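You operate a simulated robot arm through the tools that you are given. There is no shell and no other tool. Be economical: measure what you need, move in short steps, check, and stop when the job is done.

Carry out the task below with a simulated robot arm. There is one attempt and no reset: what you move stays moved.

TASK
Put the 715 medium fibre pad from the glazing bench top on top of the blue prop and the 590 medium fibre pad on the sound thin batt.

It is judged by the outcome, as a careful person would: the job done as asked, and still so three seconds after it is handed in. It fails if anything else is knocked over, pushed out of place, dropped, spilled or broken.

THE ROBOT
A 6-joint arm with a two-finger parallel gripper on a trunk, on a base that drives. Base frame: it is fixed to the floor where the robot stands at the start and does not move with it; the origin is under the middle of the robot, x ahead of it, y to its left, z up. Units: cm, rad, N and s.
With the tool pointing down near the work surface it reaches from about 32 to 70 cm from the robot's upright axis, wherever it stands. Its first joint turns from -2.897 to 2.897 rad. Payload 4.1 kg.
The TCP is the grasp point between the finger pads, 2.3 cm short of the fingertips. In the tool frame z runs along the fingers and y along their closing line. Largest opening 9.4 cm; finger width 3.8, thickness 1; the body of the gripper, 5.4 by 9.6 cm, starts 3.9 cm behind the TCP.
Orientation is that of the tool frame in the base frame, as [roll, pitch, yaw] about the fixed x, y, z axes, in that order (R = Rz(yaw) Ry(pitch) Rx(roll)). With the fingers straight down and closing along the base's y, the tool's x points along the base's -x, its y along +y and its z along -z.

THE INTERFACE
- The arm moves only by the tool drive_tool. Its argument "increments" is a list that holds one entry, the list of rows, each a list of 7 numbers: the shift along the base's x, y, z in cm, then the turn, a rotation vector about the base's x, y, z in rad, then the gripper command, from -1 (shut) to 1 (fully open), values between in proportion. In form: [[[x, y, z, rx, ry, rz, jaw], ...]]. A call has 1 to 20 rows; each row shifts and turns the commanded pose from where the row before left it. Rows are played at 5 a second. More than 5 cm and 0.15 rad between two rows, or a gripper value outside its range, and nothing of the call is played. A pose out of reach is approached as far as the arm can. The call stops where the force on the tool passes 40 N (or 10 N more than at its start, if that is more) or the arm is blocked; 0.2 s more then pass. Each finger travels about 4.5 cm/s and halts on what it meets, pressing with about 23 N; the grip force reading is that of the motor and also rises with nothing between the fingers. The clock runs only during rows and for 0.2 s after the last one: add rows that do not move to give the fingers time. It gives the time, the measured TCP pose, the force on the tool (base axes), the opening and the grip force at its end, in the units of the frame above (readings bear some noise).
- Cameras (640 x 400 px; columns grow to the right, rows downward): "scene" is now at [0.45, 19.73, 155.87]; the picture's right is [0.23, -0.97, 0.00], its down [-0.70, -0.17, -0.69] and it looks along [0.67, 0.16, -0.72] (base axes); focal length 266 px, centre (320, 200). "wrist" rides on the gripper at [8.6, 1.6, -7.4] in the tool frame; the picture's right is [-0.18, 0.98, 0.00], its down [-0.58, -0.11, -0.81] and it looks along [-0.79, -0.15, 0.59] (tool axes); focal length 243 px, centre (320, 200). There is no depth. A picture from a camera that has moved, and an enlarged one, comes with that camera's place and axes in the base frame and with its lens. The place of the scene camera against the robot may be out by one fixed shift of up to 2.5 cm in any direction.
- snapshot(camera): a new picture of that camera. No time passes.
- slide_trunk(by): slides the trunk up (or, below 0, down) by that many cm; the arm and the scene camera ride with it, the base frame stays. It gives what a move gives, with no picture.
- roll_base(legs): drives the robot by 1 to 6 legs, each [ahead, turn to the left] in cm and rad, along the robot's own axes; the way and the turn of a leg run together, so that a leg with both is an arc; at most 150 cm and 3.142 rad a leg. The arm and the cameras ride along, it lands a little off, and it stops where it bumps. It gives what a move gives.
- turn_head(pan, tilt): turns the head with the scene camera to pan (to the left, within 2.705 rad either way) and tilt (down, from -0.506 to 1.204), counted from straight ahead of the robot. It gives what a move gives.
- close_up(camera, box): a new picture of the part [left, top, right, bottom] of that camera's present view, enlarged. No time passes.
- close_job(): hands the job in; it is judged then, once.

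Work in short steps. Places have to be worked out from the pictures, the camera data and where the tool is seen: move nearer, look again, correct. Check each grasp and each placing, and mend what went wrong. You have 120 turns and 78 pictures in all, those below and enlarged ones among them. Open the gripper and draw the arm clear of the work before you hand the job in, unless the task says otherwise; then end with one line.

The tools are called after ">>>" by a JSON object that holds its "method" and its "body". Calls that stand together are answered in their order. drive_tool: Moves the arm, as the interface text tells. Its arguments: {"type":"object","properties":{"increments":{"type":"array","items":{"type":"array","items":{"type":"array","items":{"type":"number"}}}}},"required":["increments"]} The other tools are called the same way: slide_trunk (by) slides the trunk up or down; roll_base (legs) drives the base; turn_head (pan, tilt) turns the head that bears the scene camera; snapshot (camera) takes a picture; close_up (camera, box) takes an enlarged picture of a part of a camera's view; close_job () hands the job in.

At the start:

```text
t: 0.0
eef_pos: [42.81, -2.5, 117.99]
ee_rot: [-3.142, 0.001, 3.14]
wrist_force: [-0.2, -0.6, -0.6]
finger_gap: 9.39
grip_force: 0.1
trunk travel left (down, up): [-52.5, 6.5]
robot x, y, heading: [0.38, 0.37, -0.001]
head pan, tilt: [0.236, 0.805]
```

scene: 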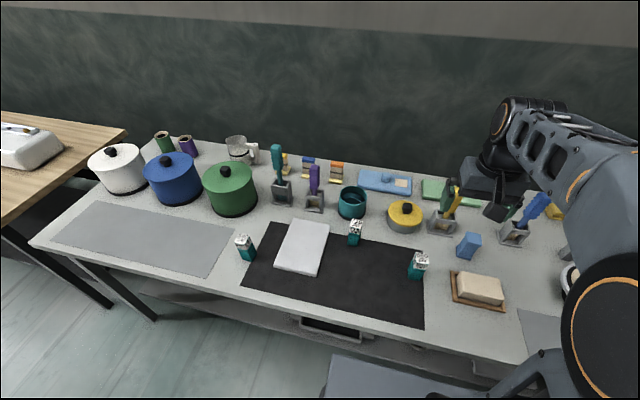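
wrist: 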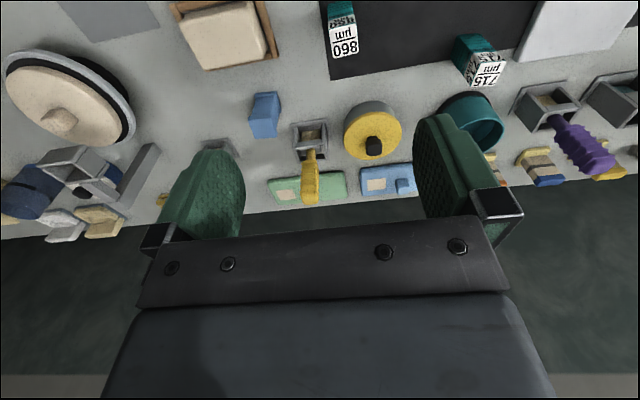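

I start by enlarging the scene view to read the labels on the teal pads and find the blue prop and the batts.

>>> {"method": "close_up", "body": {"camera": "scene", "box": [220, 200, 380, 300]}}

>>> {"method": "close_up", "body": {"camera": "scene", "box": [380, 200, 540, 300]}}

>>> {"method": "close_up", "body": {"camera": "wrist", "box": [320, 0, 640, 200]}}

>>> {"method": "close_up", "body": {"camera": "wrist", "box": [0, 0, 320, 250]}}

```text
4.00 times, centred on (300, 250) of scene
camera zoom: at [0.45, 19.73, 155.87], right [0.23, -0.97, 0.0], down [-0.7, -0.17, -0.69], along [0.67, 0.16, -0.72], focal length 1064 px, centre (400, 0)
```

zoom: 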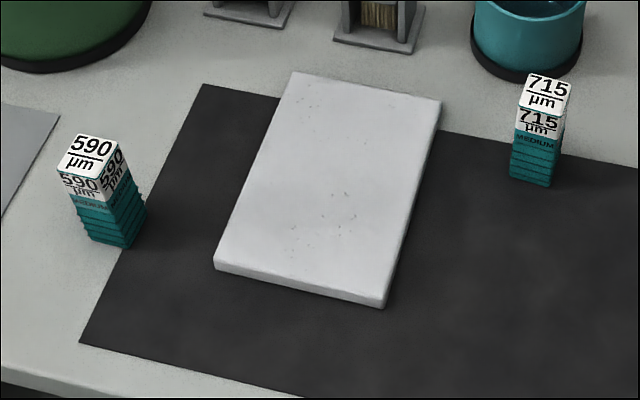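

```text
4.00 times, centred on (460, 250) of scene
camera zoom: at [0.45, 19.73, 155.87], right [0.23, -0.97, 0.0], down [-0.7, -0.17, -0.69], along [0.67, 0.16, -0.72], focal length 1064 px, centre (-240, 0)
```

zoom: 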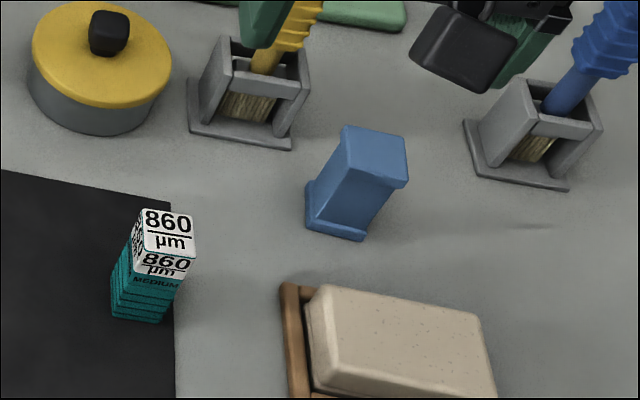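

```text
2.00 times, centred on (480, 100) of wrist
camera zoom: at [34.27, -0.94, 125.39], right [0.18, 0.98, 0.0], down [0.58, -0.11, 0.81], along [0.79, -0.15, -0.59], focal length 485 px, centre (0, 400)
```

zoom: 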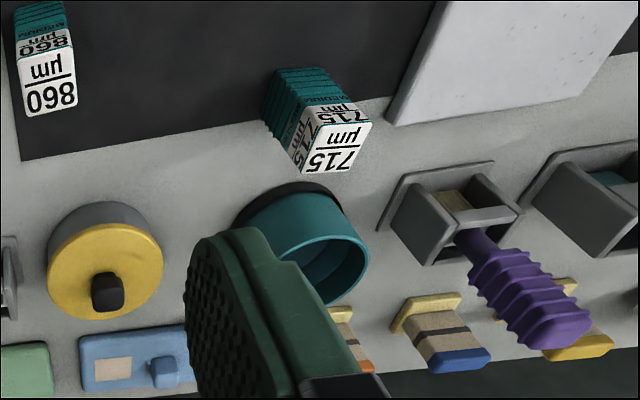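

```text
1.60 times, centred on (160, 125) of wrist
camera zoom: at [34.27, -0.94, 125.39], right [0.18, 0.98, 0.0], down [0.58, -0.11, 0.81], along [0.79, -0.15, -0.59], focal length 388 px, centre (576, 320)
```

zoom: 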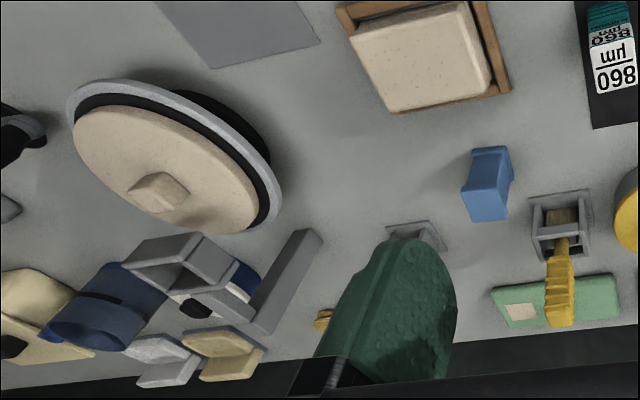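

Pads 590, 715 and 860 are on this bench; the white slab may be a batt, but there may be others. I look around with the head, left then right.

>>> {"method": "turn_head", "body": {"pan": 1.2, "tilt": 0.6}}

>>> {"method": "snapshot", "body": {"camera": "scene"}}

>>> {"method": "turn_head", "body": {"pan": -0.6, "tilt": 0.75}}

>>> {"method": "snapshot", "body": {"camera": "scene"}}

>>> {"method": "turn_head", "body": {"pan": -1.6, "tilt": 0.6}}

>>> {"method": "snapshot", "body": {"camera": "scene"}}

```text
t: 1.2
eef_pos: [42.89, -2.44, 117.94]
ee_rot: [-3.141, 0.0, 3.141]
wrist_force: [0.2, 0.0, 0.8]
finger_gap: 9.4
grip_force: 0.1
trunk travel left (down, up): [-52.5, 6.5]
robot x, y, heading: [0.33, 0.09, 0.001]
head pan, tilt: [1.201, 0.6]
```

```text
71 pictures are left
camera scene: at [-4.17, 26.09, 157.6], right [0.93, -0.36, 0.0], down [-0.2, -0.53, -0.82], along [0.3, 0.77, -0.57], focal length 266 px, centre (320, 200)
```

scene: 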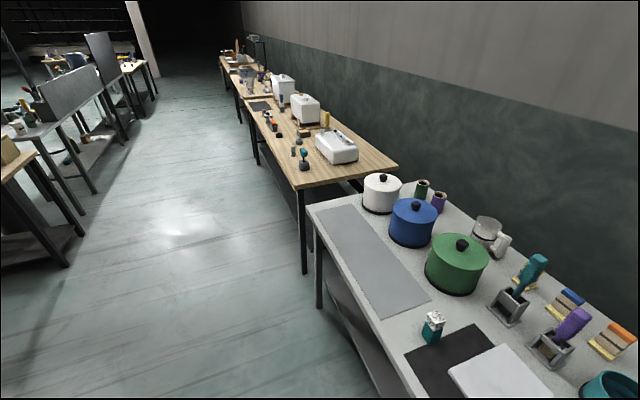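

```text
t: 3.0
eef_pos: [42.89, -2.51, 117.89]
ee_rot: [3.14, -0.003, -3.141]
wrist_force: [0.3, -0.4, 0.3]
finger_gap: 9.38
grip_force: 0.1
trunk travel left (down, up): [-52.5, 6.5]
robot x, y, heading: [0.11, -0.26, 0.001]
head pan, tilt: [-0.6, 0.75]
```

```text
70 pictures are left
camera scene: at [-0.53, 13.17, 156.31], right [-0.56, -0.83, 0.0], down [-0.56, 0.38, -0.73], along [0.6, -0.41, -0.68], focal length 266 px, centre (320, 200)
```

scene: 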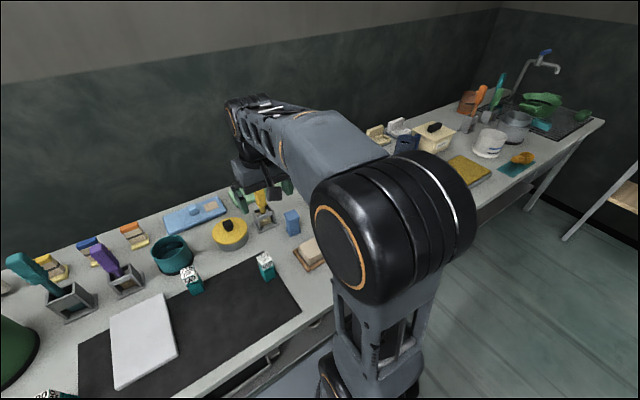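

```text
t: 4.3
eef_pos: [43.03, -2.58, 118.05]
ee_rot: [3.141, 0.001, -3.141]
wrist_force: [-0.4, -0.7, 0.0]
finger_gap: 9.39
grip_force: 0.2
trunk travel left (down, up): [-52.5, 6.5]
robot x, y, heading: [-0.12, -0.46, -0.002]
head pan, tilt: [-1.6, 0.6]
```

```text
69 pictures are left
camera scene: at [-7.63, 9.01, 157.6], right [-1.0, 0.03, 0.0], down [0.02, 0.56, -0.83], along [-0.02, -0.82, -0.56], focal length 266 px, centre (320, 200)
```

scene: 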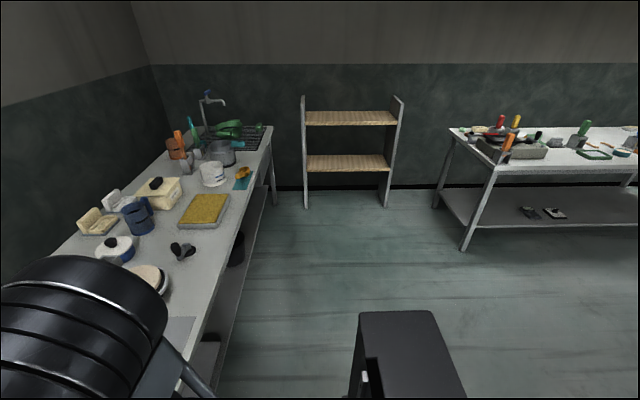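

There is a yellow slab further right as well. I enlarge that region to compare possible batts.

>>> {"method": "close_up", "body": {"camera": "scene", "box": [70, 90, 290, 320]}}

>>> {"method": "close_up", "body": {"camera": "scene", "box": [430, 100, 640, 232]}}

```text
1.74 times, centred on (180, 205) of scene
camera zoom: at [-7.63, 9.01, 157.6], right [-1.0, 0.03, 0.0], down [0.02, 0.56, -0.83], along [-0.02, -0.82, -0.56], focal length 462 px, centre (564, 191)
```

zoom: 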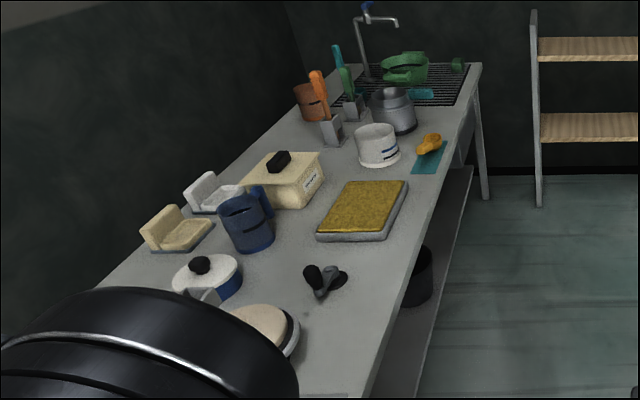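

```text
3.03 times, centred on (535, 166) of scene
camera zoom: at [-7.63, 9.01, 157.6], right [-1.0, 0.03, 0.0], down [0.02, 0.56, -0.83], along [-0.02, -0.82, -0.56], focal length 806 px, centre (-332, 303)
```

zoom: 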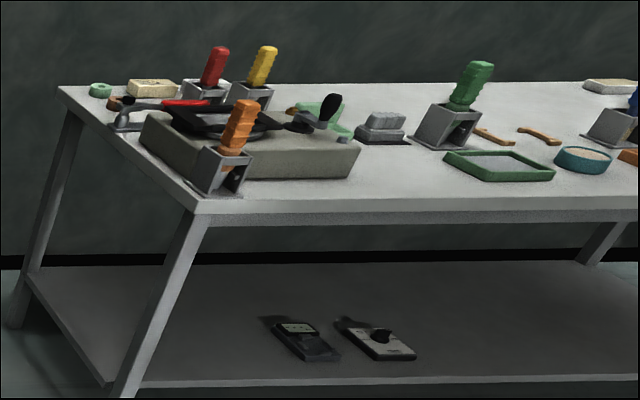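

The white slab looks like a thin batt; I check the rest of the room for other candidates (cracked or thick ones) before committing.

>>> {"method": "turn_head", "body": {"pan": 2.6, "tilt": 0.4}}

>>> {"method": "snapshot", "body": {"camera": "scene"}}

>>> {"method": "turn_head", "body": {"pan": -2.6, "tilt": 0.4}}

>>> {"method": "snapshot", "body": {"camera": "scene"}}

>>> {"method": "turn_head", "body": {"pan": 1.2, "tilt": 0.5}}

>>> {"method": "close_up", "body": {"camera": "scene", "box": [210, 20, 410, 220]}}

>>> {"method": "close_up", "body": {"camera": "scene", "box": [0, 40, 200, 200]}}

```text
t: 7.7
eef_pos: [42.89, -2.51, 118.01]
ee_rot: [3.142, 0.001, 3.14]
wrist_force: [0.5, -0.4, 0.5]
finger_gap: 9.41
grip_force: 0.1
trunk travel left (down, up): [-52.5, 6.5]
robot x, y, heading: [-0.25, 0.52, 0.003]
head pan, tilt: [2.601, 0.4]
```

```text
66 pictures are left
camera scene: at [-15.31, 22.62, 159.42], right [0.52, 0.86, 0.0], down [0.33, -0.2, -0.92], along [-0.79, 0.47, -0.39], focal length 266 px, centre (320, 200)
```

scene: 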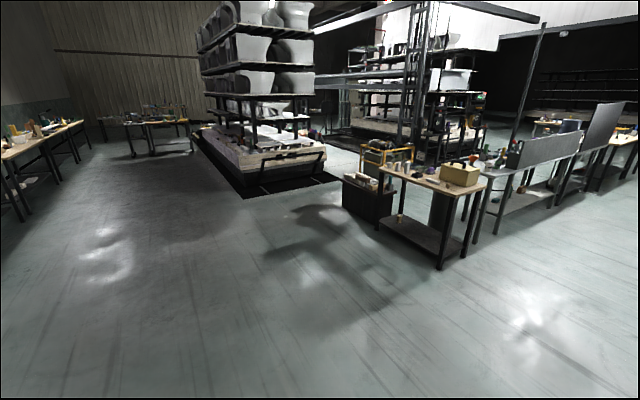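

```text
t: 11.8
eef_pos: [42.78, -2.49, 117.86]
ee_rot: [3.141, 0.001, -3.141]
wrist_force: [0.2, 0.3, -0.2]
finger_gap: 9.42
grip_force: 0.1
trunk travel left (down, up): [-52.5, 6.5]
robot x, y, heading: [-0.15, 0.03, -0.003]
head pan, tilt: [-2.601, 0.4]
```

```text
65 pictures are left
camera scene: at [-15.31, 13.07, 159.42], right [-0.52, 0.86, 0.0], down [0.33, 0.2, -0.92], along [-0.79, -0.47, -0.39], focal length 266 px, centre (320, 200)
```

scene: 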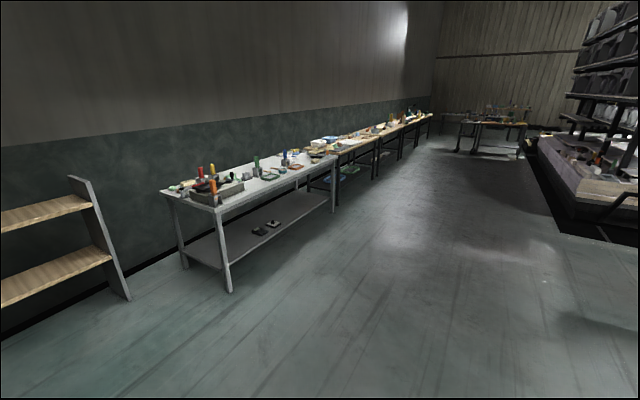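

```text
t: 14.9
eef_pos: [42.91, -2.53, 117.98]
ee_rot: [-3.142, -0.001, 3.141]
wrist_force: [0.2, -0.9, 1.0]
finger_gap: 9.4
grip_force: 0.1
trunk travel left (down, up): [-52.5, 6.5]
robot x, y, heading: [-0.36, 0.3, -0.002]
head pan, tilt: [1.201, 0.499]
```

```text
2.00 times, centred on (310, 120) of scene
camera zoom: at [-4.08, 26.33, 158.51], right [0.93, -0.36, 0.0], down [-0.17, -0.45, -0.88], along [0.32, 0.82, -0.48], focal length 532 px, centre (340, 360)
```

zoom: 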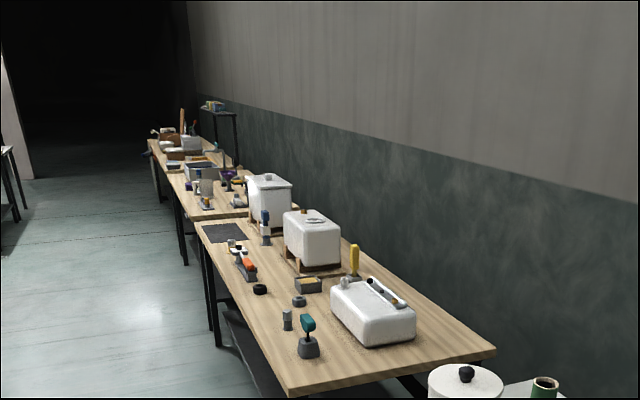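

```text
2.50 times, centred on (100, 120) of scene
camera zoom: at [-4.08, 26.33, 158.51], right [0.93, -0.36, 0.0], down [-0.17, -0.45, -0.88], along [0.32, 0.82, -0.48], focal length 665 px, centre (870, 400)
```

zoom: 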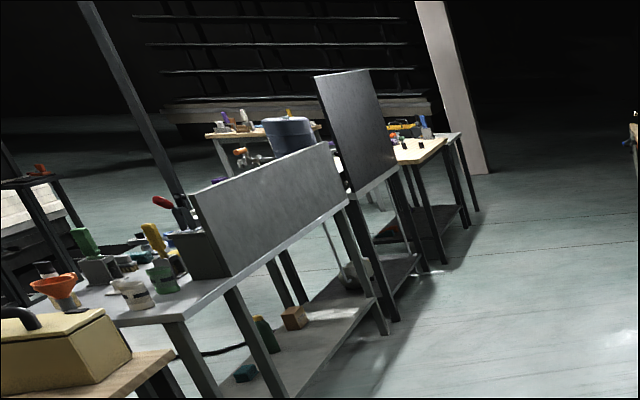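

The white slab on the black mat is the only thin flat batt in sight. From the pictures, 715 is near (55,19), the prop near (58,-15), 590 near (39,53) and the batt near (48,37), all in reach. I move toward 715 for a closer wrist view, and point the head back.

>>> {"method": "turn_head", "body": {"pan": 0.236, "tilt": 0.805}}

>>> {"method": "drive_tool", "body": {"increments": [[[-0.3, 4.5, -2.5, 0, 0, 0, 1], [-0.3, 4.5, -2.5, 0, 0, 0, 1], [-0.2, 4.5, -2.5, 0, 0, 0, 1], [0, 4.5, -2.5, 0, 0, 0, 1], [0, 0, 0, 0, 0, 0, 1]]]}}

>>> {"method": "snapshot", "body": {"camera": "wrist"}}

>>> {"method": "snapshot", "body": {"camera": "scene"}}

```text
t: 16.1
eef_pos: [42.98, -2.55, 118.06]
ee_rot: [-3.141, 0.0, 3.141]
wrist_force: [0.5, 0.2, 0.1]
finger_gap: 9.41
grip_force: 0.0
trunk travel left (down, up): [-52.5, 6.5]
robot x, y, heading: [0.42, 0.29, 0.003]
head pan, tilt: [0.236, 0.805]
```

```text
refused: row 1 steps farther than a row can; nothing moved
```

```text
62 pictures are left
camera wrist: at [34.27, -0.94, 125.39], right [0.18, 0.98, 0.0], down [0.58, -0.11, 0.81], along [0.79, -0.15, -0.59], focal length 243 px, centre (320, 200)
```

wrist: 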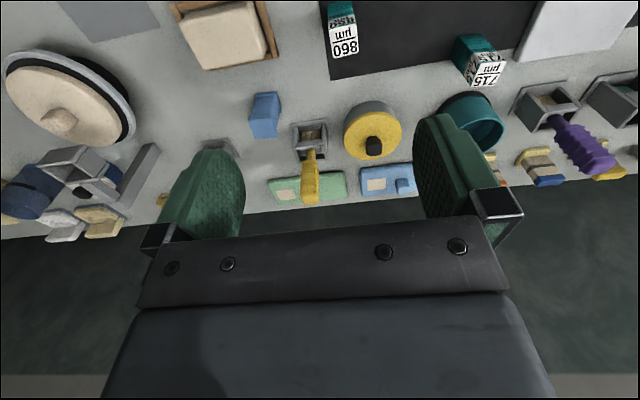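

```text
61 pictures are left
camera scene: at [0.45, 19.73, 155.87], right [0.23, -0.97, 0.0], down [-0.7, -0.17, -0.69], along [0.67, 0.16, -0.72], focal length 266 px, centre (320, 200)
```

scene: 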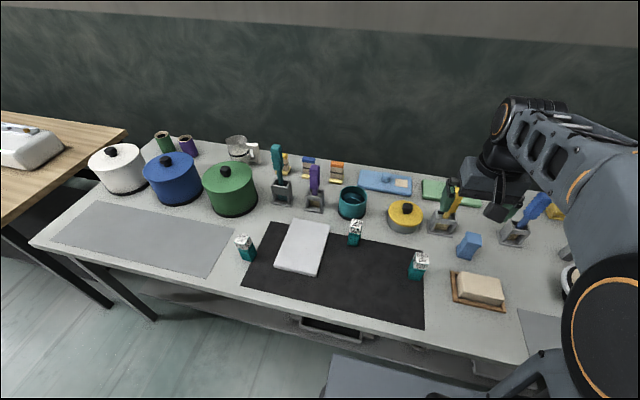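

The combined step was over 5 cm, so nothing moved; I repeat it with smaller rows.

>>> {"method": "drive_tool", "body": {"increments": [[[-0.2, 4, -2.2, 0, 0, 0, 1], [-0.2, 4, -2.2, 0, 0, 0, 1], [-0.2, 4, -2.2, 0, 0, 0, 1], [-0.2, 4, -2.2, 0, 0, 0, 1], [0, 3.5, -1.2, 0, 0, 0, 1], [0, 0, 0, 0, 0, 0, 1]]]}}

>>> {"method": "snapshot", "body": {"camera": "wrist"}}

```text
t: 17.6
eef_pos: [42.12, 17.0, 108.02]
ee_rot: [3.141, -0.001, 3.141]
wrist_force: [0.1, -0.4, 0.2]
finger_gap: 9.41
grip_force: 0.0
trunk travel left (down, up): [-52.5, 6.5]
robot x, y, heading: [-0.08, -0.04, 0.005]
head pan, tilt: [0.236, 0.805]
```

```text
60 pictures are left
camera wrist: at [33.43, 18.65, 115.51], right [0.18, 0.98, 0.0], down [0.58, -0.11, 0.81], along [0.79, -0.15, -0.59], focal length 243 px, centre (320, 200)
```

wrist: 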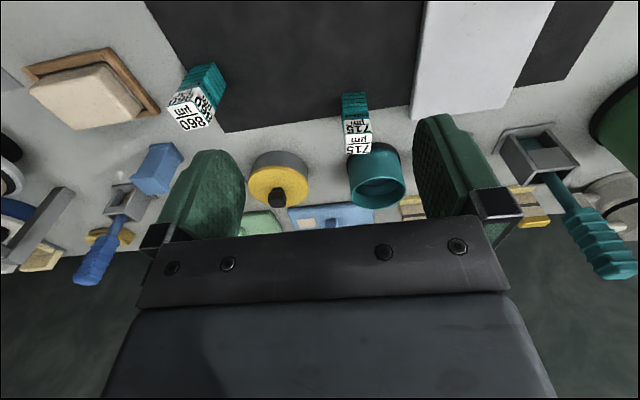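

715 is now central. I enlarge it and the prop.

>>> {"method": "close_up", "body": {"camera": "wrist", "box": [300, 70, 428, 190]}}

>>> {"method": "close_up", "body": {"camera": "wrist", "box": [90, 110, 218, 230]}}

```text
3.33 times, centred on (364, 130) of wrist
camera zoom: at [33.43, 18.65, 115.51], right [0.18, 0.98, 0.0], down [0.58, -0.11, 0.81], along [0.79, -0.15, -0.59], focal length 809 px, centre (173, 433)
```

zoom: 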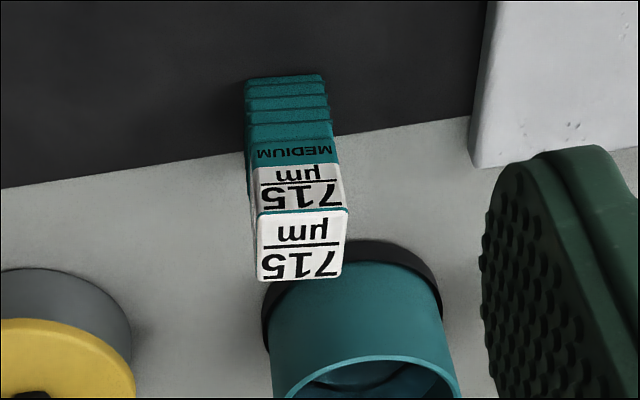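

```text
3.33 times, centred on (154, 170) of wrist
camera zoom: at [33.43, 18.65, 115.51], right [0.18, 0.98, 0.0], down [0.58, -0.11, 0.81], along [0.79, -0.15, -0.59], focal length 809 px, centre (873, 300)
```

zoom: 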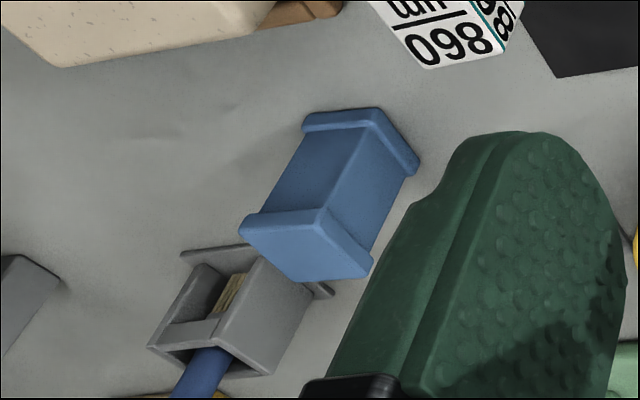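

I judge 715 to be about 3.5 cm square, top at z≈89.3, centre (56.6, 19.7), turned about -0.13 rad; the prop's top is about z 88.5, centred near (60,-16.6). I move above 715 with that turn and check.

>>> {"method": "drive_tool", "body": {"increments": [[[3.6, 0.68, -2, 0, 0, -0.04, 1], [3.6, 0.68, -2, 0, 0, -0.04, 1], [3.6, 0.68, -2, 0, 0, -0.05, 1], [3.65, 0.68, -2, 0, 0, 0, 1], [0, 0, -2, 0, 0, 0, 1], [0, 0, 0, 0, 0, 0, 1]]]}}

>>> {"method": "snapshot", "body": {"camera": "wrist"}}

>>> {"method": "snapshot", "body": {"camera": "scene"}}

```text
t: 18.9
eef_pos: [56.6, 19.72, 97.82]
ee_rot: [3.141, -0.001, 3.011]
wrist_force: [-0.2, 0.3, 0.1]
finger_gap: 9.39
grip_force: 0.0
trunk travel left (down, up): [-52.5, 6.5]
robot x, y, heading: [0.2, -0.13, -0.002]
head pan, tilt: [0.236, 0.805]
```

```text
57 pictures are left
camera wrist: at [48.21, 22.47, 105.27], right [0.31, 0.95, 0.0], down [0.56, -0.18, 0.81], along [0.77, -0.25, -0.59], focal length 243 px, centre (320, 200)
```

wrist: 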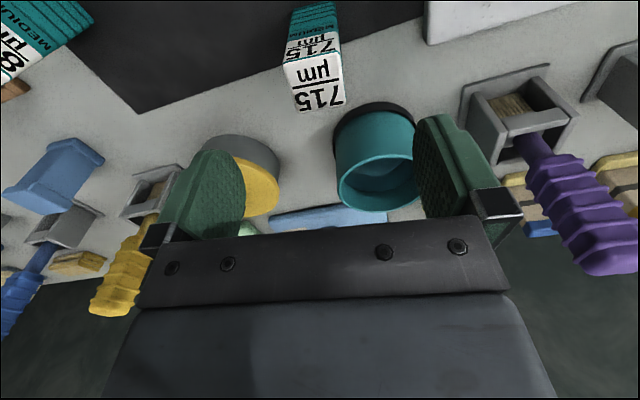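

```text
56 pictures are left
camera scene: at [0.43, 19.73, 155.87], right [0.23, -0.97, 0.0], down [-0.7, -0.17, -0.69], along [0.67, 0.16, -0.72], focal length 266 px, centre (320, 200)
```

scene: 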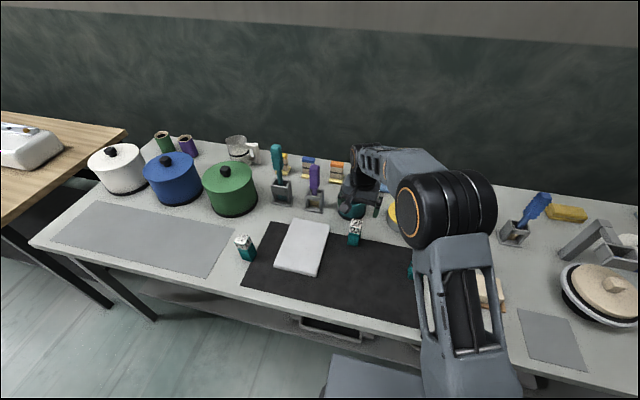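

Refined centre is (56.3, 19.4) with the turn about right. I descend to z≈86.5 around the pad, with nothing else in the fingers' way.

>>> {"method": "drive_tool", "body": {"increments": [[[-0.3, -0.3, -3, 0, 0, 0, 1], [0, 0, -3, 0, 0, 0, 1], [0, 0, -3, 0, 0, 0, 1], [0, 0, -2.3, 0, 0, 0, 1], [0, 0, 0, 0, 0, 0, 1]]]}}

>>> {"method": "close_up", "body": {"camera": "wrist", "box": [140, 0, 540, 250]}}

>>> {"method": "close_up", "body": {"camera": "scene", "box": [290, 130, 450, 280]}}

```text
t: 20.1
eef_pos: [56.15, 19.52, 86.69]
ee_rot: [3.141, 0.0, 3.01]
wrist_force: [-0.3, -0.1, 0.3]
finger_gap: 9.4
grip_force: 0.1
trunk travel left (down, up): [-52.5, 6.5]
robot x, y, heading: [0.24, 0.42, -0.002]
head pan, tilt: [0.236, 0.805]
```

```text
1.60 times, centred on (340, 125) of wrist
camera zoom: at [47.86, 22.2, 94.2], right [0.31, 0.95, 0.0], down [0.56, -0.18, 0.81], along [0.77, -0.25, -0.59], focal length 388 px, centre (288, 320)
```

zoom: 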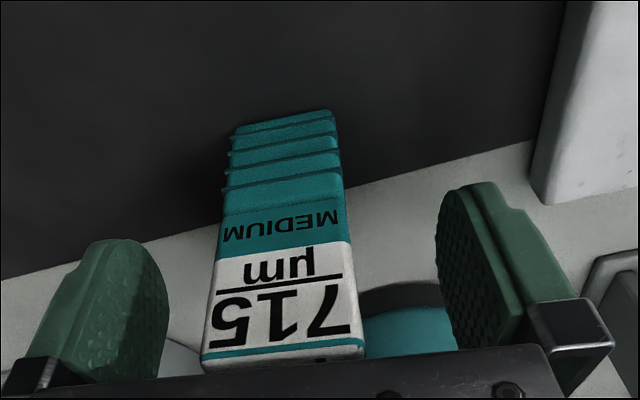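

```text
2.67 times, centred on (370, 205) of scene
camera zoom: at [0.46, 19.74, 155.87], right [0.23, -0.97, 0.0], down [-0.7, -0.17, -0.69], along [0.67, 0.16, -0.72], focal length 709 px, centre (187, 187)
```

zoom: 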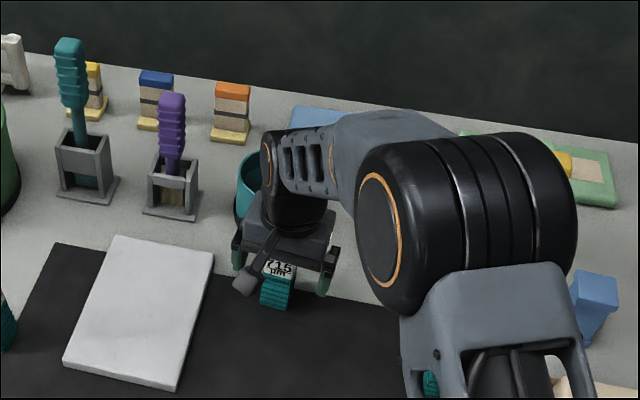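

The pad stands centred between the fingers with the body just above its top. I close the gripper.

>>> {"method": "drive_tool", "body": {"increments": [[[0, 0, 0, 0, 0, 0, -1], [0, 0, 0, 0, 0, 0, -1], [0, 0, 0, 0, 0, 0, -1], [0, 0, 0, 0, 0, 0, -1], [0, 0, 0, 0, 0, 0, -1], [0, 0, 0, 0, 0, 0, -1]]]}}

>>> {"method": "drive_tool", "body": {"increments": [[[0, 0, 2, 0, 0, 0, -1], [0, 0, 4, 0, 0, 0, -1], [0, 0, 4, 0, 0, 0, -1], [0, 0, 4, 0, 0, 0, -1], [0, 0, 0, 0, 0, 0, -1]]]}}

>>> {"method": "snapshot", "body": {"camera": "wrist"}}

```text
t: 21.6
eef_pos: [56.19, 19.51, 86.86]
ee_rot: [3.141, 0.0, 3.011]
wrist_force: [2.3, 0.9, 1.2]
finger_gap: 3.59
grip_force: 23.0
trunk travel left (down, up): [-52.5, 6.5]
robot x, y, heading: [0.03, 0.49, -0.002]
head pan, tilt: [0.236, 0.805]
```

```text
t: 22.8
eef_pos: [56.15, 19.84, 100.76]
ee_rot: [3.141, 0.001, 3.012]
wrist_force: [-0.4, -0.1, -2.2]
finger_gap: 3.59
grip_force: 23.0
trunk travel left (down, up): [-52.5, 6.5]
robot x, y, heading: [0.02, -0.08, -0.002]
head pan, tilt: [0.236, 0.805]
```

```text
53 pictures are left
camera wrist: at [47.74, 22.42, 108.16], right [0.31, 0.95, 0.0], down [0.56, -0.18, 0.81], along [0.77, -0.25, -0.59], focal length 243 px, centre (320, 200)
```

wrist: 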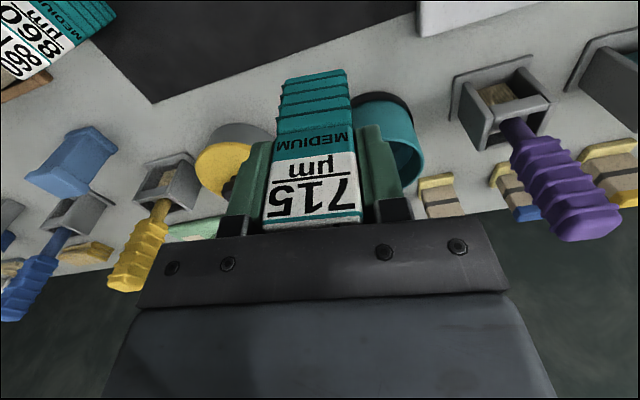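

Held firmly (gap 3.59, weight felt). I lift and move to in front of and left of the prop to measure its top closely.

>>> {"method": "drive_tool", "body": {"increments": [[[-1.35, -2, 3, 0, 0, 0, -1], [-1.35, -4.3, 1.2, 0, 0, 0, -1], [-1.35, -4.3, 1, 0, 0, 0, -1], [-1.35, -4.3, 1, 0, 0, 0, -1], [-1.35, -4.3, 0, 0, 0, 0, -1], [-1.35, -4.3, 0, 0, 0, 0, -1], [0, -2.4, 0, 0, 0, 0, -1], [0, 0, 0, 0, 0, 0, -1]]]}}

>>> {"method": "snapshot", "body": {"camera": "wrist"}}

>>> {"method": "snapshot", "body": {"camera": "scene"}}

```text
t: 24.6
eef_pos: [48.21, -6.37, 106.8]
ee_rot: [-3.14, -0.001, 3.012]
wrist_force: [0.1, 0.1, -1.7]
finger_gap: 3.62
grip_force: 22.7
trunk travel left (down, up): [-52.5, 6.5]
robot x, y, heading: [-0.37, 0.11, 0.001]
head pan, tilt: [0.236, 0.805]
```

```text
52 pictures are left
camera wrist: at [39.88, -3.71, 114.16], right [0.31, 0.95, 0.0], down [0.56, -0.18, 0.81], along [0.77, -0.25, -0.59], focal length 243 px, centre (320, 200)
```

wrist: 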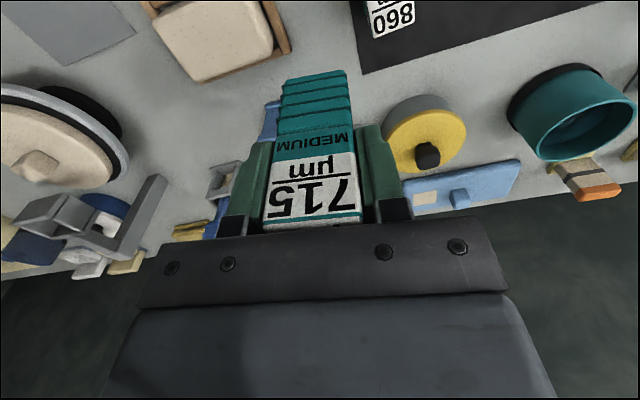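

```text
51 pictures are left
camera scene: at [0.47, 19.72, 155.87], right [0.23, -0.97, 0.0], down [-0.7, -0.17, -0.69], along [0.67, 0.16, -0.72], focal length 266 px, centre (320, 200)
```

scene: 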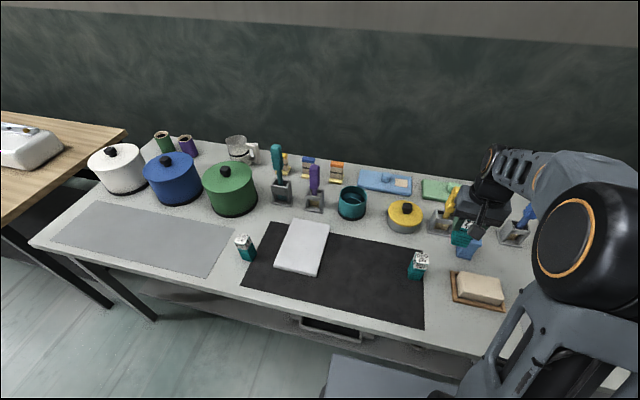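

The held pad hides the prop, so I shift sideways to y≈-19 to see it on the other side.

>>> {"method": "drive_tool", "body": {"increments": [[[0, -4.2, 0, 0, 0, 0, -1], [0, -4.2, 0, 0, 0, 0, -1], [0, -4.2, 0, 0, 0, 0, -1], [0, 0, 0, 0, 0, 0, -1]]]}}

>>> {"method": "snapshot", "body": {"camera": "wrist"}}

```text
t: 25.6
eef_pos: [48.25, -19.17, 106.76]
ee_rot: [-3.141, 0.0, 3.012]
wrist_force: [0.7, 0.3, -0.9]
finger_gap: 3.6
grip_force: 22.9
trunk travel left (down, up): [-52.5, 6.5]
robot x, y, heading: [-0.18, 0.13, -0.0]
head pan, tilt: [0.236, 0.805]
```

```text
50 pictures are left
camera wrist: at [39.76, -16.47, 114.19], right [0.31, 0.95, 0.0], down [0.56, -0.18, 0.81], along [0.77, -0.25, -0.59], focal length 243 px, centre (320, 200)
```

wrist: 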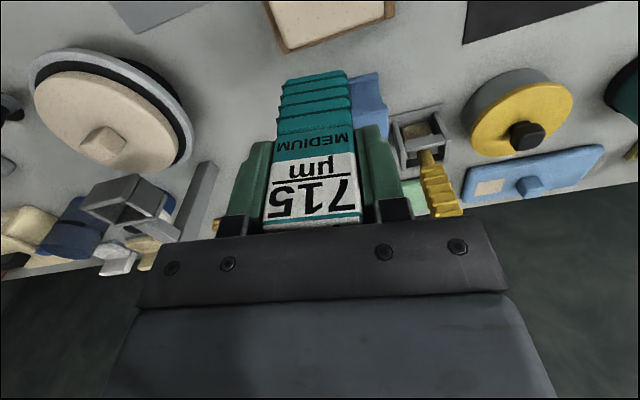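

Still mostly hidden; a bit further.

>>> {"method": "drive_tool", "body": {"increments": [[[0, -4, 0, 0, 0, 0, -1], [0, -4, 0, 0, 0, 0, -1], [0, 0, 0, 0, 0, 0, -1]]]}}

>>> {"method": "close_up", "body": {"camera": "wrist", "box": [340, 30, 520, 180]}}

```text
t: 26.4
eef_pos: [48.22, -27.28, 106.94]
ee_rot: [3.141, -0.001, 3.011]
wrist_force: [-0.7, -0.7, -1.1]
finger_gap: 3.59
grip_force: 23.6
trunk travel left (down, up): [-52.5, 6.5]
robot x, y, heading: [-0.17, 0.03, -0.003]
head pan, tilt: [0.236, 0.805]
```

```text
2.67 times, centred on (430, 105) of wrist
camera zoom: at [39.77, -24.43, 114.39], right [0.31, 0.95, 0.0], down [0.56, -0.18, 0.81], along [0.77, -0.25, -0.59], focal length 647 px, centre (27, 453)
```

zoom: 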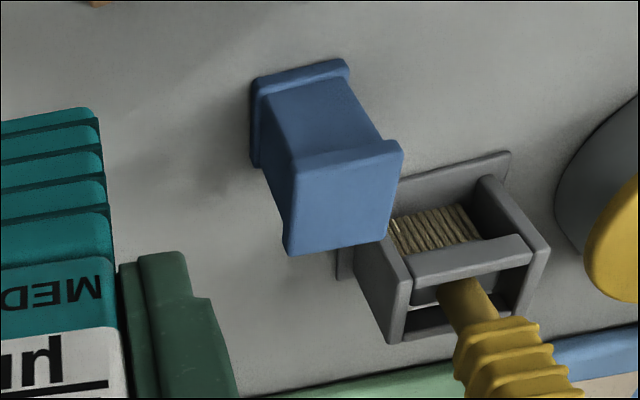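

The prop's top is a 4.25 cm square centred near (60.1, -16.35) at z≈88.7, turned about -0.1, which matches the pad. I move above it and lower to about 1.5 cm clear.

>>> {"method": "drive_tool", "body": {"increments": [[[2.92, 2.73, 0, 0, 0, 0, -1], [2.92, 2.73, 0, 0, 0, 0, -1], [2.92, 2.73, 0, 0, 0, 0, -1], [2.92, 2.73, 0, 0, 0, 0, -1], [0, 0, -3, 0, 0, 0, -1], [0, 0, -3, 0, 0, 0, -1], [0, 0, -3.5, 0, 0, 0, -1], [0, 0, 0, 0, 0, 0, -1]]]}}

>>> {"method": "close_up", "body": {"camera": "wrist", "box": [160, 0, 480, 240]}}

>>> {"method": "close_up", "body": {"camera": "scene", "box": [400, 160, 560, 280]}}

```text
t: 28.1
eef_pos: [59.79, -16.31, 97.38]
ee_rot: [-3.141, -0.002, 3.01]
wrist_force: [0.1, -0.1, -1.5]
finger_gap: 3.56
grip_force: 22.8
trunk travel left (down, up): [-52.5, 6.5]
robot x, y, heading: [0.05, -0.08, 0.001]
head pan, tilt: [0.236, 0.805]
```

```text
1.67 times, centred on (320, 120) of wrist
camera zoom: at [51.45, -13.63, 104.77], right [0.31, 0.95, 0.0], down [0.56, -0.18, 0.81], along [0.77, -0.25, -0.59], focal length 404 px, centre (320, 333)
```

zoom: 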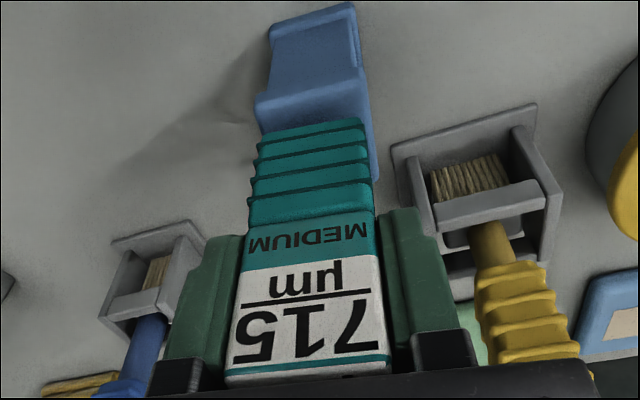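

```text
3.33 times, centred on (480, 220) of scene
camera zoom: at [0.48, 19.71, 155.87], right [0.23, -0.97, 0.0], down [-0.7, -0.17, -0.69], along [0.67, 0.16, -0.72], focal length 886 px, centre (-213, 133)
```

zoom: 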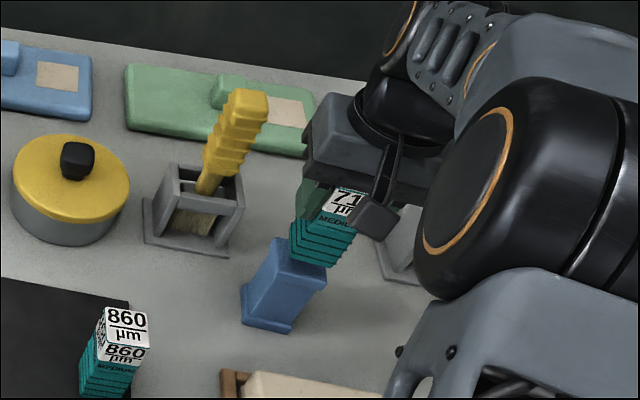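

Pad and prop line up (pad centre ≈(60.05,-16.4)). I lower in small steps until contact.

>>> {"method": "drive_tool", "body": {"increments": [[[0, 0, -0.7, 0, 0, 0, -1], [0, 0, -0.5, 0, 0, 0, -1], [0, 0, -0.3, 0, 0, 0, -1], [0, 0, -0.2, 0, 0, 0, -1], [0, 0, 0, 0, 0, 0, -1]]]}}

>>> {"method": "close_up", "body": {"camera": "wrist", "box": [200, 0, 440, 180]}}

```text
t: 29.4
eef_pos: [59.94, -16.11, 95.65]
ee_rot: [-3.141, -0.001, 3.011]
wrist_force: [0.7, 0.8, -1.7]
finger_gap: 3.59
grip_force: 23.1
trunk travel left (down, up): [-52.5, 6.5]
robot x, y, heading: [0.07, 0.23, 0.002]
head pan, tilt: [0.236, 0.805]
```

```text
2.22 times, centred on (320, 90) of wrist
camera zoom: at [51.45, -13.45, 103.08], right [0.31, 0.95, 0.0], down [0.56, -0.18, 0.81], along [0.77, -0.25, -0.59], focal length 539 px, centre (320, 444)
```

zoom: 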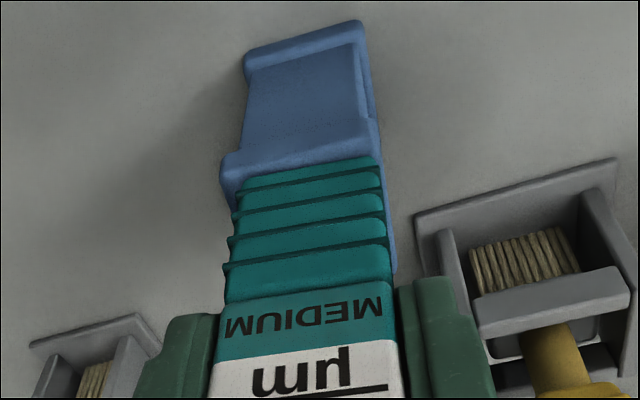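

The pad sits about 0.25 cm too far left (+y) on the prop; I correct that and continue down by tenths.

>>> {"method": "drive_tool", "body": {"increments": [[[0, -0.25, 0, 0, 0, 0, -1], [0, 0, -0.1, 0, 0, 0, -1], [0, 0, -0.1, 0, 0, 0, -1], [0, 0, 0, 0, 0, 0, -1]]]}}

>>> {"method": "drive_tool", "body": {"increments": [[[0, 0, -0.1, 0, 0, 0, -1], [0, 0, 0, 0, 0, 0, -1]]]}}

>>> {"method": "close_up", "body": {"camera": "wrist", "box": [200, 0, 440, 180]}}

```text
t: 30.4
eef_pos: [59.74, -16.45, 95.67]
ee_rot: [3.14, 0.001, 3.011]
wrist_force: [0.4, 0.5, 8.4]
finger_gap: 3.57
grip_force: 22.3
trunk travel left (down, up): [-52.5, 6.5]
robot x, y, heading: [-0.02, -0.18, 0.007]
head pan, tilt: [0.236, 0.805]
```

```text
t: 30.9
eef_pos: [59.76, -16.32, 95.56]
ee_rot: [-3.141, 0.003, 3.011]
wrist_force: [-0.2, -0.2, 18.2]
finger_gap: 3.59
grip_force: 23.1
trunk travel left (down, up): [-52.5, 6.5]
robot x, y, heading: [0.02, -0.13, -0.0]
head pan, tilt: [0.236, 0.805]
```

```text
2.22 times, centred on (320, 90) of wrist
camera zoom: at [51.42, -13.69, 102.99], right [0.31, 0.95, 0.0], down [0.56, -0.18, 0.81], along [0.77, -0.25, -0.59], focal length 539 px, centre (320, 444)
```

zoom: 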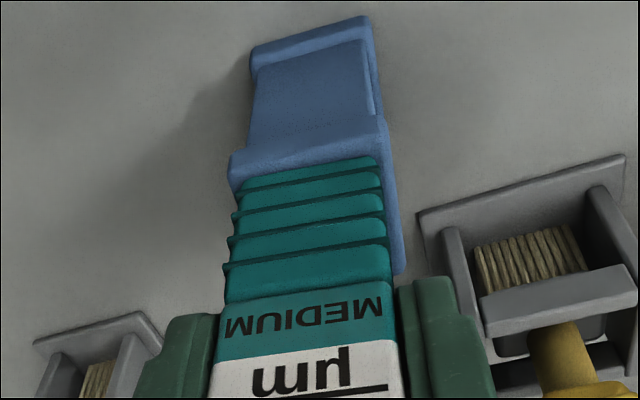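

Contact made and the pad is centred on the prop. I relieve the press slightly and open gently.

>>> {"method": "drive_tool", "body": {"increments": [[[0, 0, 0.2, 0, 0, 0, -1], [0, 0, 0, 0, 0, 0, -0.2], [0, 0, 0, 0, 0, 0, -0.1], [0, 0, 0, 0, 0, 0, 0.1], [0, 0, 0, 0, 0, 0, 0.3], [0, 0, 0, 0, 0, 0, 0.4], [0, 0, 0, 0, 0, 0, 0.4]]]}}

>>> {"method": "close_up", "body": {"camera": "wrist", "box": [160, 0, 480, 240]}}

```text
t: 32.5
eef_pos: [59.94, -16.33, 95.66]
ee_rot: [3.141, 0.0, 3.01]
wrist_force: [0.9, -0.2, -0.2]
finger_gap: 6.56
grip_force: 0.1
trunk travel left (down, up): [-52.5, 6.5]
robot x, y, heading: [0.15, -0.21, -0.001]
head pan, tilt: [0.236, 0.805]
```

```text
1.67 times, centred on (320, 120) of wrist
camera zoom: at [51.5, -13.73, 103.03], right [0.31, 0.95, 0.0], down [0.56, -0.18, 0.81], along [0.77, -0.25, -0.59], focal length 404 px, centre (320, 333)
```

zoom: 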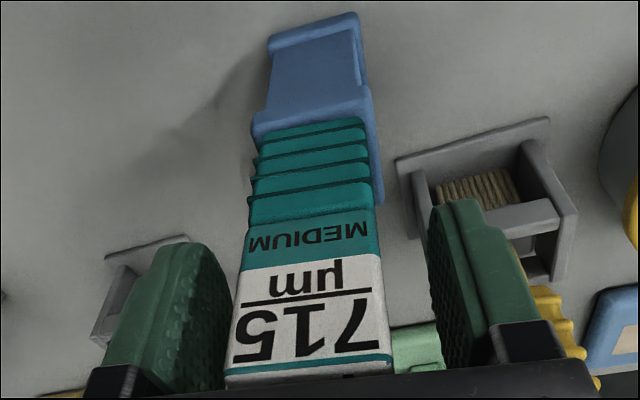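

Released and standing. I rise straight up and check the 715 from the scene camera.

>>> {"method": "drive_tool", "body": {"increments": [[[0, 0, 2, 0, 0, 0, 0.4], [0, 0, 3.5, 0, 0, 0, 0.4], [0, 0, 4, 0, 0, 0, 0.4], [0, 0, 4, 0, 0, 0, 0.4], [0, 0, 3, 0, 0, 0, 0.4], [-4, 2, 0, 0, 0, 0, 1], [-4, 2, 0, 0, 0, 0, 1], [0, 0, 0, 0, 0, 0, 1]]]}}

>>> {"method": "close_up", "body": {"camera": "wrist", "box": [100, 0, 500, 250]}}

```text
t: 34.4
eef_pos: [51.85, -12.41, 112.15]
ee_rot: [3.141, 0.0, 3.011]
wrist_force: [-0.5, -0.1, 0.8]
finger_gap: 9.41
grip_force: 0.1
trunk travel left (down, up): [-52.5, 6.5]
robot x, y, heading: [0.15, -0.12, -0.001]
head pan, tilt: [0.236, 0.805]
```

```text
1.60 times, centred on (300, 125) of wrist
camera zoom: at [43.45, -9.88, 119.61], right [0.31, 0.95, 0.0], down [0.56, -0.18, 0.81], along [0.77, -0.25, -0.59], focal length 388 px, centre (352, 320)
```

zoom: 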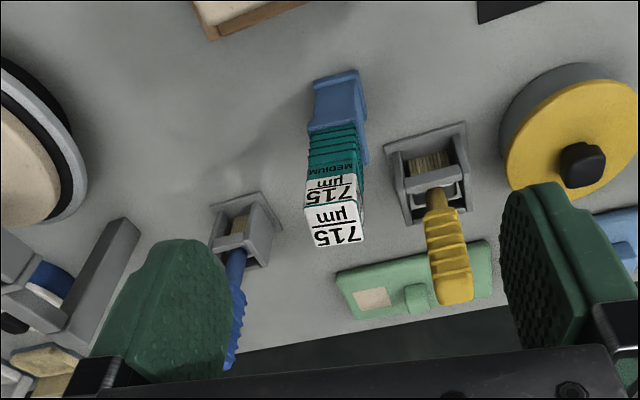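

715 stands upright on the prop. Now I travel high over to the 590 pad, undoing the turn.

>>> {"method": "drive_tool", "body": {"increments": [[[-1.07, 4.34, 0.15, 0, 0, 0.01, 1], [-1.07, 4.34, 0.15, 0, 0, 0.01, 1], [-1.07, 4.34, 0.15, 0, 0, 0.01, 1], [-1.07, 4.34, 0.15, 0, 0, 0.01, 1], [-1.07, 4.34, 0.15, 0, 0, 0.01, 1], [-1.07, 4.34, 0.15, 0, 0, 0.01, 1], [-1.07, 4.34, 0.15, 0, 0, 0.01, 1], [-1.07, 4.34, 0.15, 0, 0, 0.01, 1], [-1.07, 4.34, 0.15, 0, 0, 0.01, 1], [-1.07, 4.34, 0.15, 0, 0, 0.01, 1], [-1.07, 4.34, 0.15, 0, 0, 0.01, 1], [-1.07, 4.34, 0.15, 0, 0, 0.01, 1], [-1.07, 4.34, 0.15, 0, 0, 0.01, 1], [0, 0, 0, 0, 0, 0, 1]]]}}

>>> {"method": "snapshot", "body": {"camera": "wrist"}}

>>> {"method": "snapshot", "body": {"camera": "scene"}}

```text
t: 37.4
eef_pos: [37.97, 43.9, 114.13]
ee_rot: [3.141, 0.0, 3.14]
wrist_force: [0.3, 0.6, 0.1]
finger_gap: 9.41
grip_force: 0.1
trunk travel left (down, up): [-52.5, 6.5]
robot x, y, heading: [-0.06, -0.28, -0.001]
head pan, tilt: [0.236, 0.805]
```

```text
42 pictures are left
camera wrist: at [29.34, 45.5, 121.61], right [0.19, 0.98, 0.0], down [0.58, -0.11, 0.81], along [0.79, -0.15, -0.59], focal length 243 px, centre (320, 200)
```

wrist: 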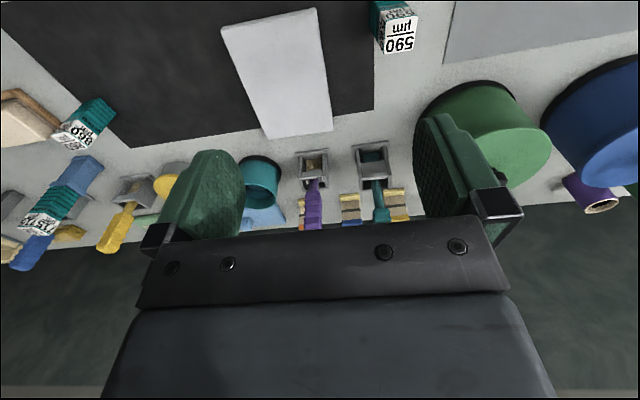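

```text
41 pictures are left
camera scene: at [0.44, 19.75, 155.87], right [0.23, -0.97, 0.0], down [-0.7, -0.17, -0.69], along [0.67, 0.16, -0.72], focal length 266 px, centre (320, 200)
```

scene: 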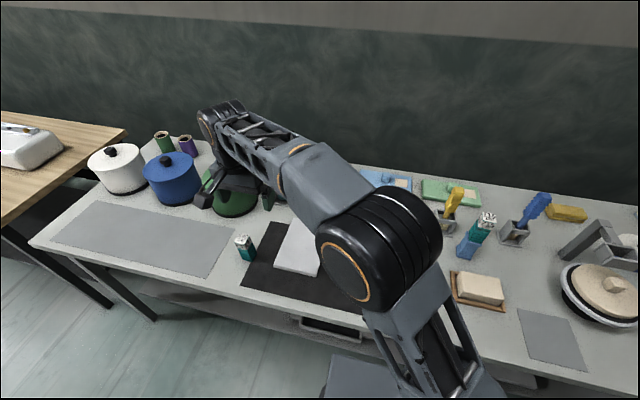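

Good view. I enlarge 590 and the batt to get place, turn and soundness.

>>> {"method": "close_up", "body": {"camera": "wrist", "box": [340, 0, 468, 80]}}

>>> {"method": "close_up", "body": {"camera": "wrist", "box": [200, 0, 360, 150]}}

```text
5.00 times, centred on (404, 40) of wrist
camera zoom: at [29.34, 45.5, 121.61], right [0.19, 0.98, 0.0], down [0.58, -0.11, 0.81], along [0.79, -0.15, -0.59], focal length 1213 px, centre (-100, 1000)
```

zoom: 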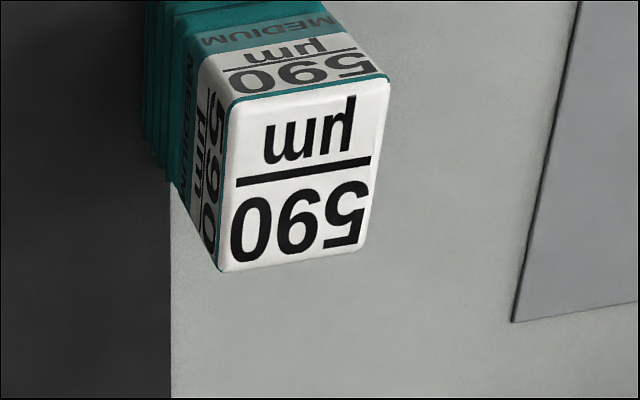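

```text
2.67 times, centred on (280, 75) of wrist
camera zoom: at [29.34, 45.5, 121.61], right [0.19, 0.98, 0.0], down [0.58, -0.11, 0.81], along [0.79, -0.15, -0.59], focal length 647 px, centre (427, 533)
```

zoom: 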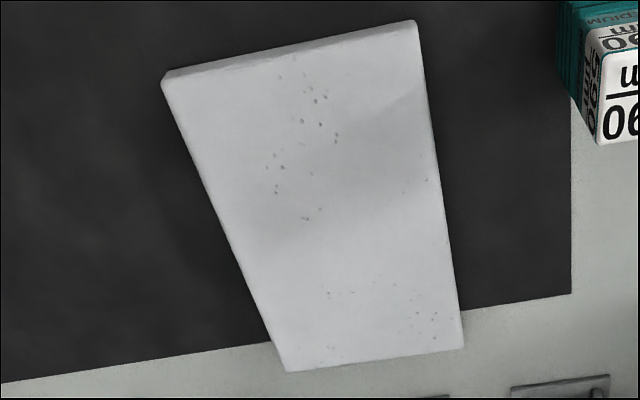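

The batt is uncracked (only fine specks), top about 20 x 14 cm centred near (49.8, 35.9). 590 is at about (42.3, 52.5), turned -0.06. I move over it.

>>> {"method": "drive_tool", "body": {"increments": [[[1.1, 2.2, -3, 0, 0, -0.03, 1], [1.1, 2.2, -3, 0, 0, -0.03, 1], [1.1, 2.2, -3, 0, 0, 0, 1], [1, 2, -3, 0, 0, 0, 1], [0, 0, -3, 0, 0, 0, 1], [0, 0, 0, 0, 0, 0, 1]]]}}

>>> {"method": "close_up", "body": {"camera": "wrist", "box": [140, 0, 540, 250]}}

```text
t: 38.8
eef_pos: [42.38, 52.3, 98.94]
ee_rot: [3.14, 0.0, 3.08]
wrist_force: [0.2, 0.5, 0.3]
finger_gap: 9.42
grip_force: 0.2
trunk travel left (down, up): [-52.5, 6.5]
robot x, y, heading: [-0.03, -0.05, -0.001]
head pan, tilt: [0.236, 0.805]
```

```text
1.60 times, centred on (340, 125) of wrist
camera zoom: at [33.84, 54.44, 106.43], right [0.24, 0.97, 0.0], down [0.57, -0.14, 0.81], along [0.78, -0.2, -0.59], focal length 388 px, centre (288, 320)
```

zoom: 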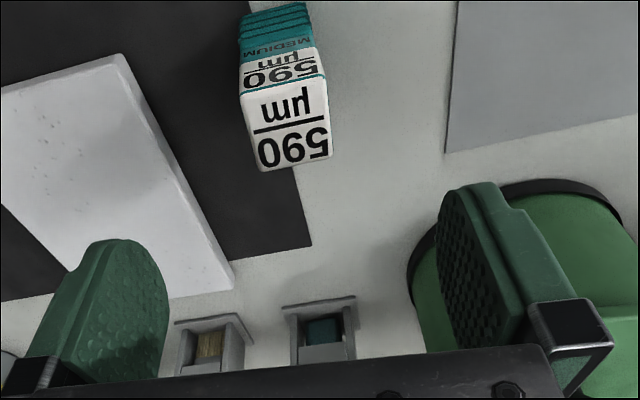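

The gripper is centred over 590 (42.4, 52.2). I descend to z≈86.7 and check before closing.

>>> {"method": "drive_tool", "body": {"increments": [[[0, 0, -3.5, 0, 0, 0, 1], [0, 0, -3.5, 0, 0, 0, 1], [0, 0, -3, 0, 0, 0, 1], [0, 0, -2.2, 0, 0, 0, 1], [0, 0, 0, 0, 0, 0, 1]]]}}

>>> {"method": "close_up", "body": {"camera": "wrist", "box": [140, 0, 540, 250]}}

```text
t: 40.0
eef_pos: [42.39, 52.44, 86.83]
ee_rot: [3.141, 0.0, 3.081]
wrist_force: [0.2, 0.0, -0.2]
finger_gap: 9.42
grip_force: 0.1
trunk travel left (down, up): [-52.5, 6.5]
robot x, y, heading: [-0.16, 0.12, -0.007]
head pan, tilt: [0.236, 0.805]
```

```text
1.60 times, centred on (340, 125) of wrist
camera zoom: at [33.76, 54.56, 94.21], right [0.24, 0.97, 0.0], down [0.57, -0.14, 0.81], along [0.78, -0.2, -0.59], focal length 388 px, centre (288, 320)
```

zoom: 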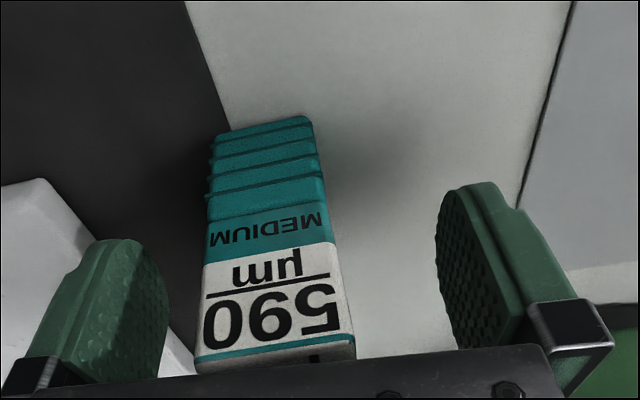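

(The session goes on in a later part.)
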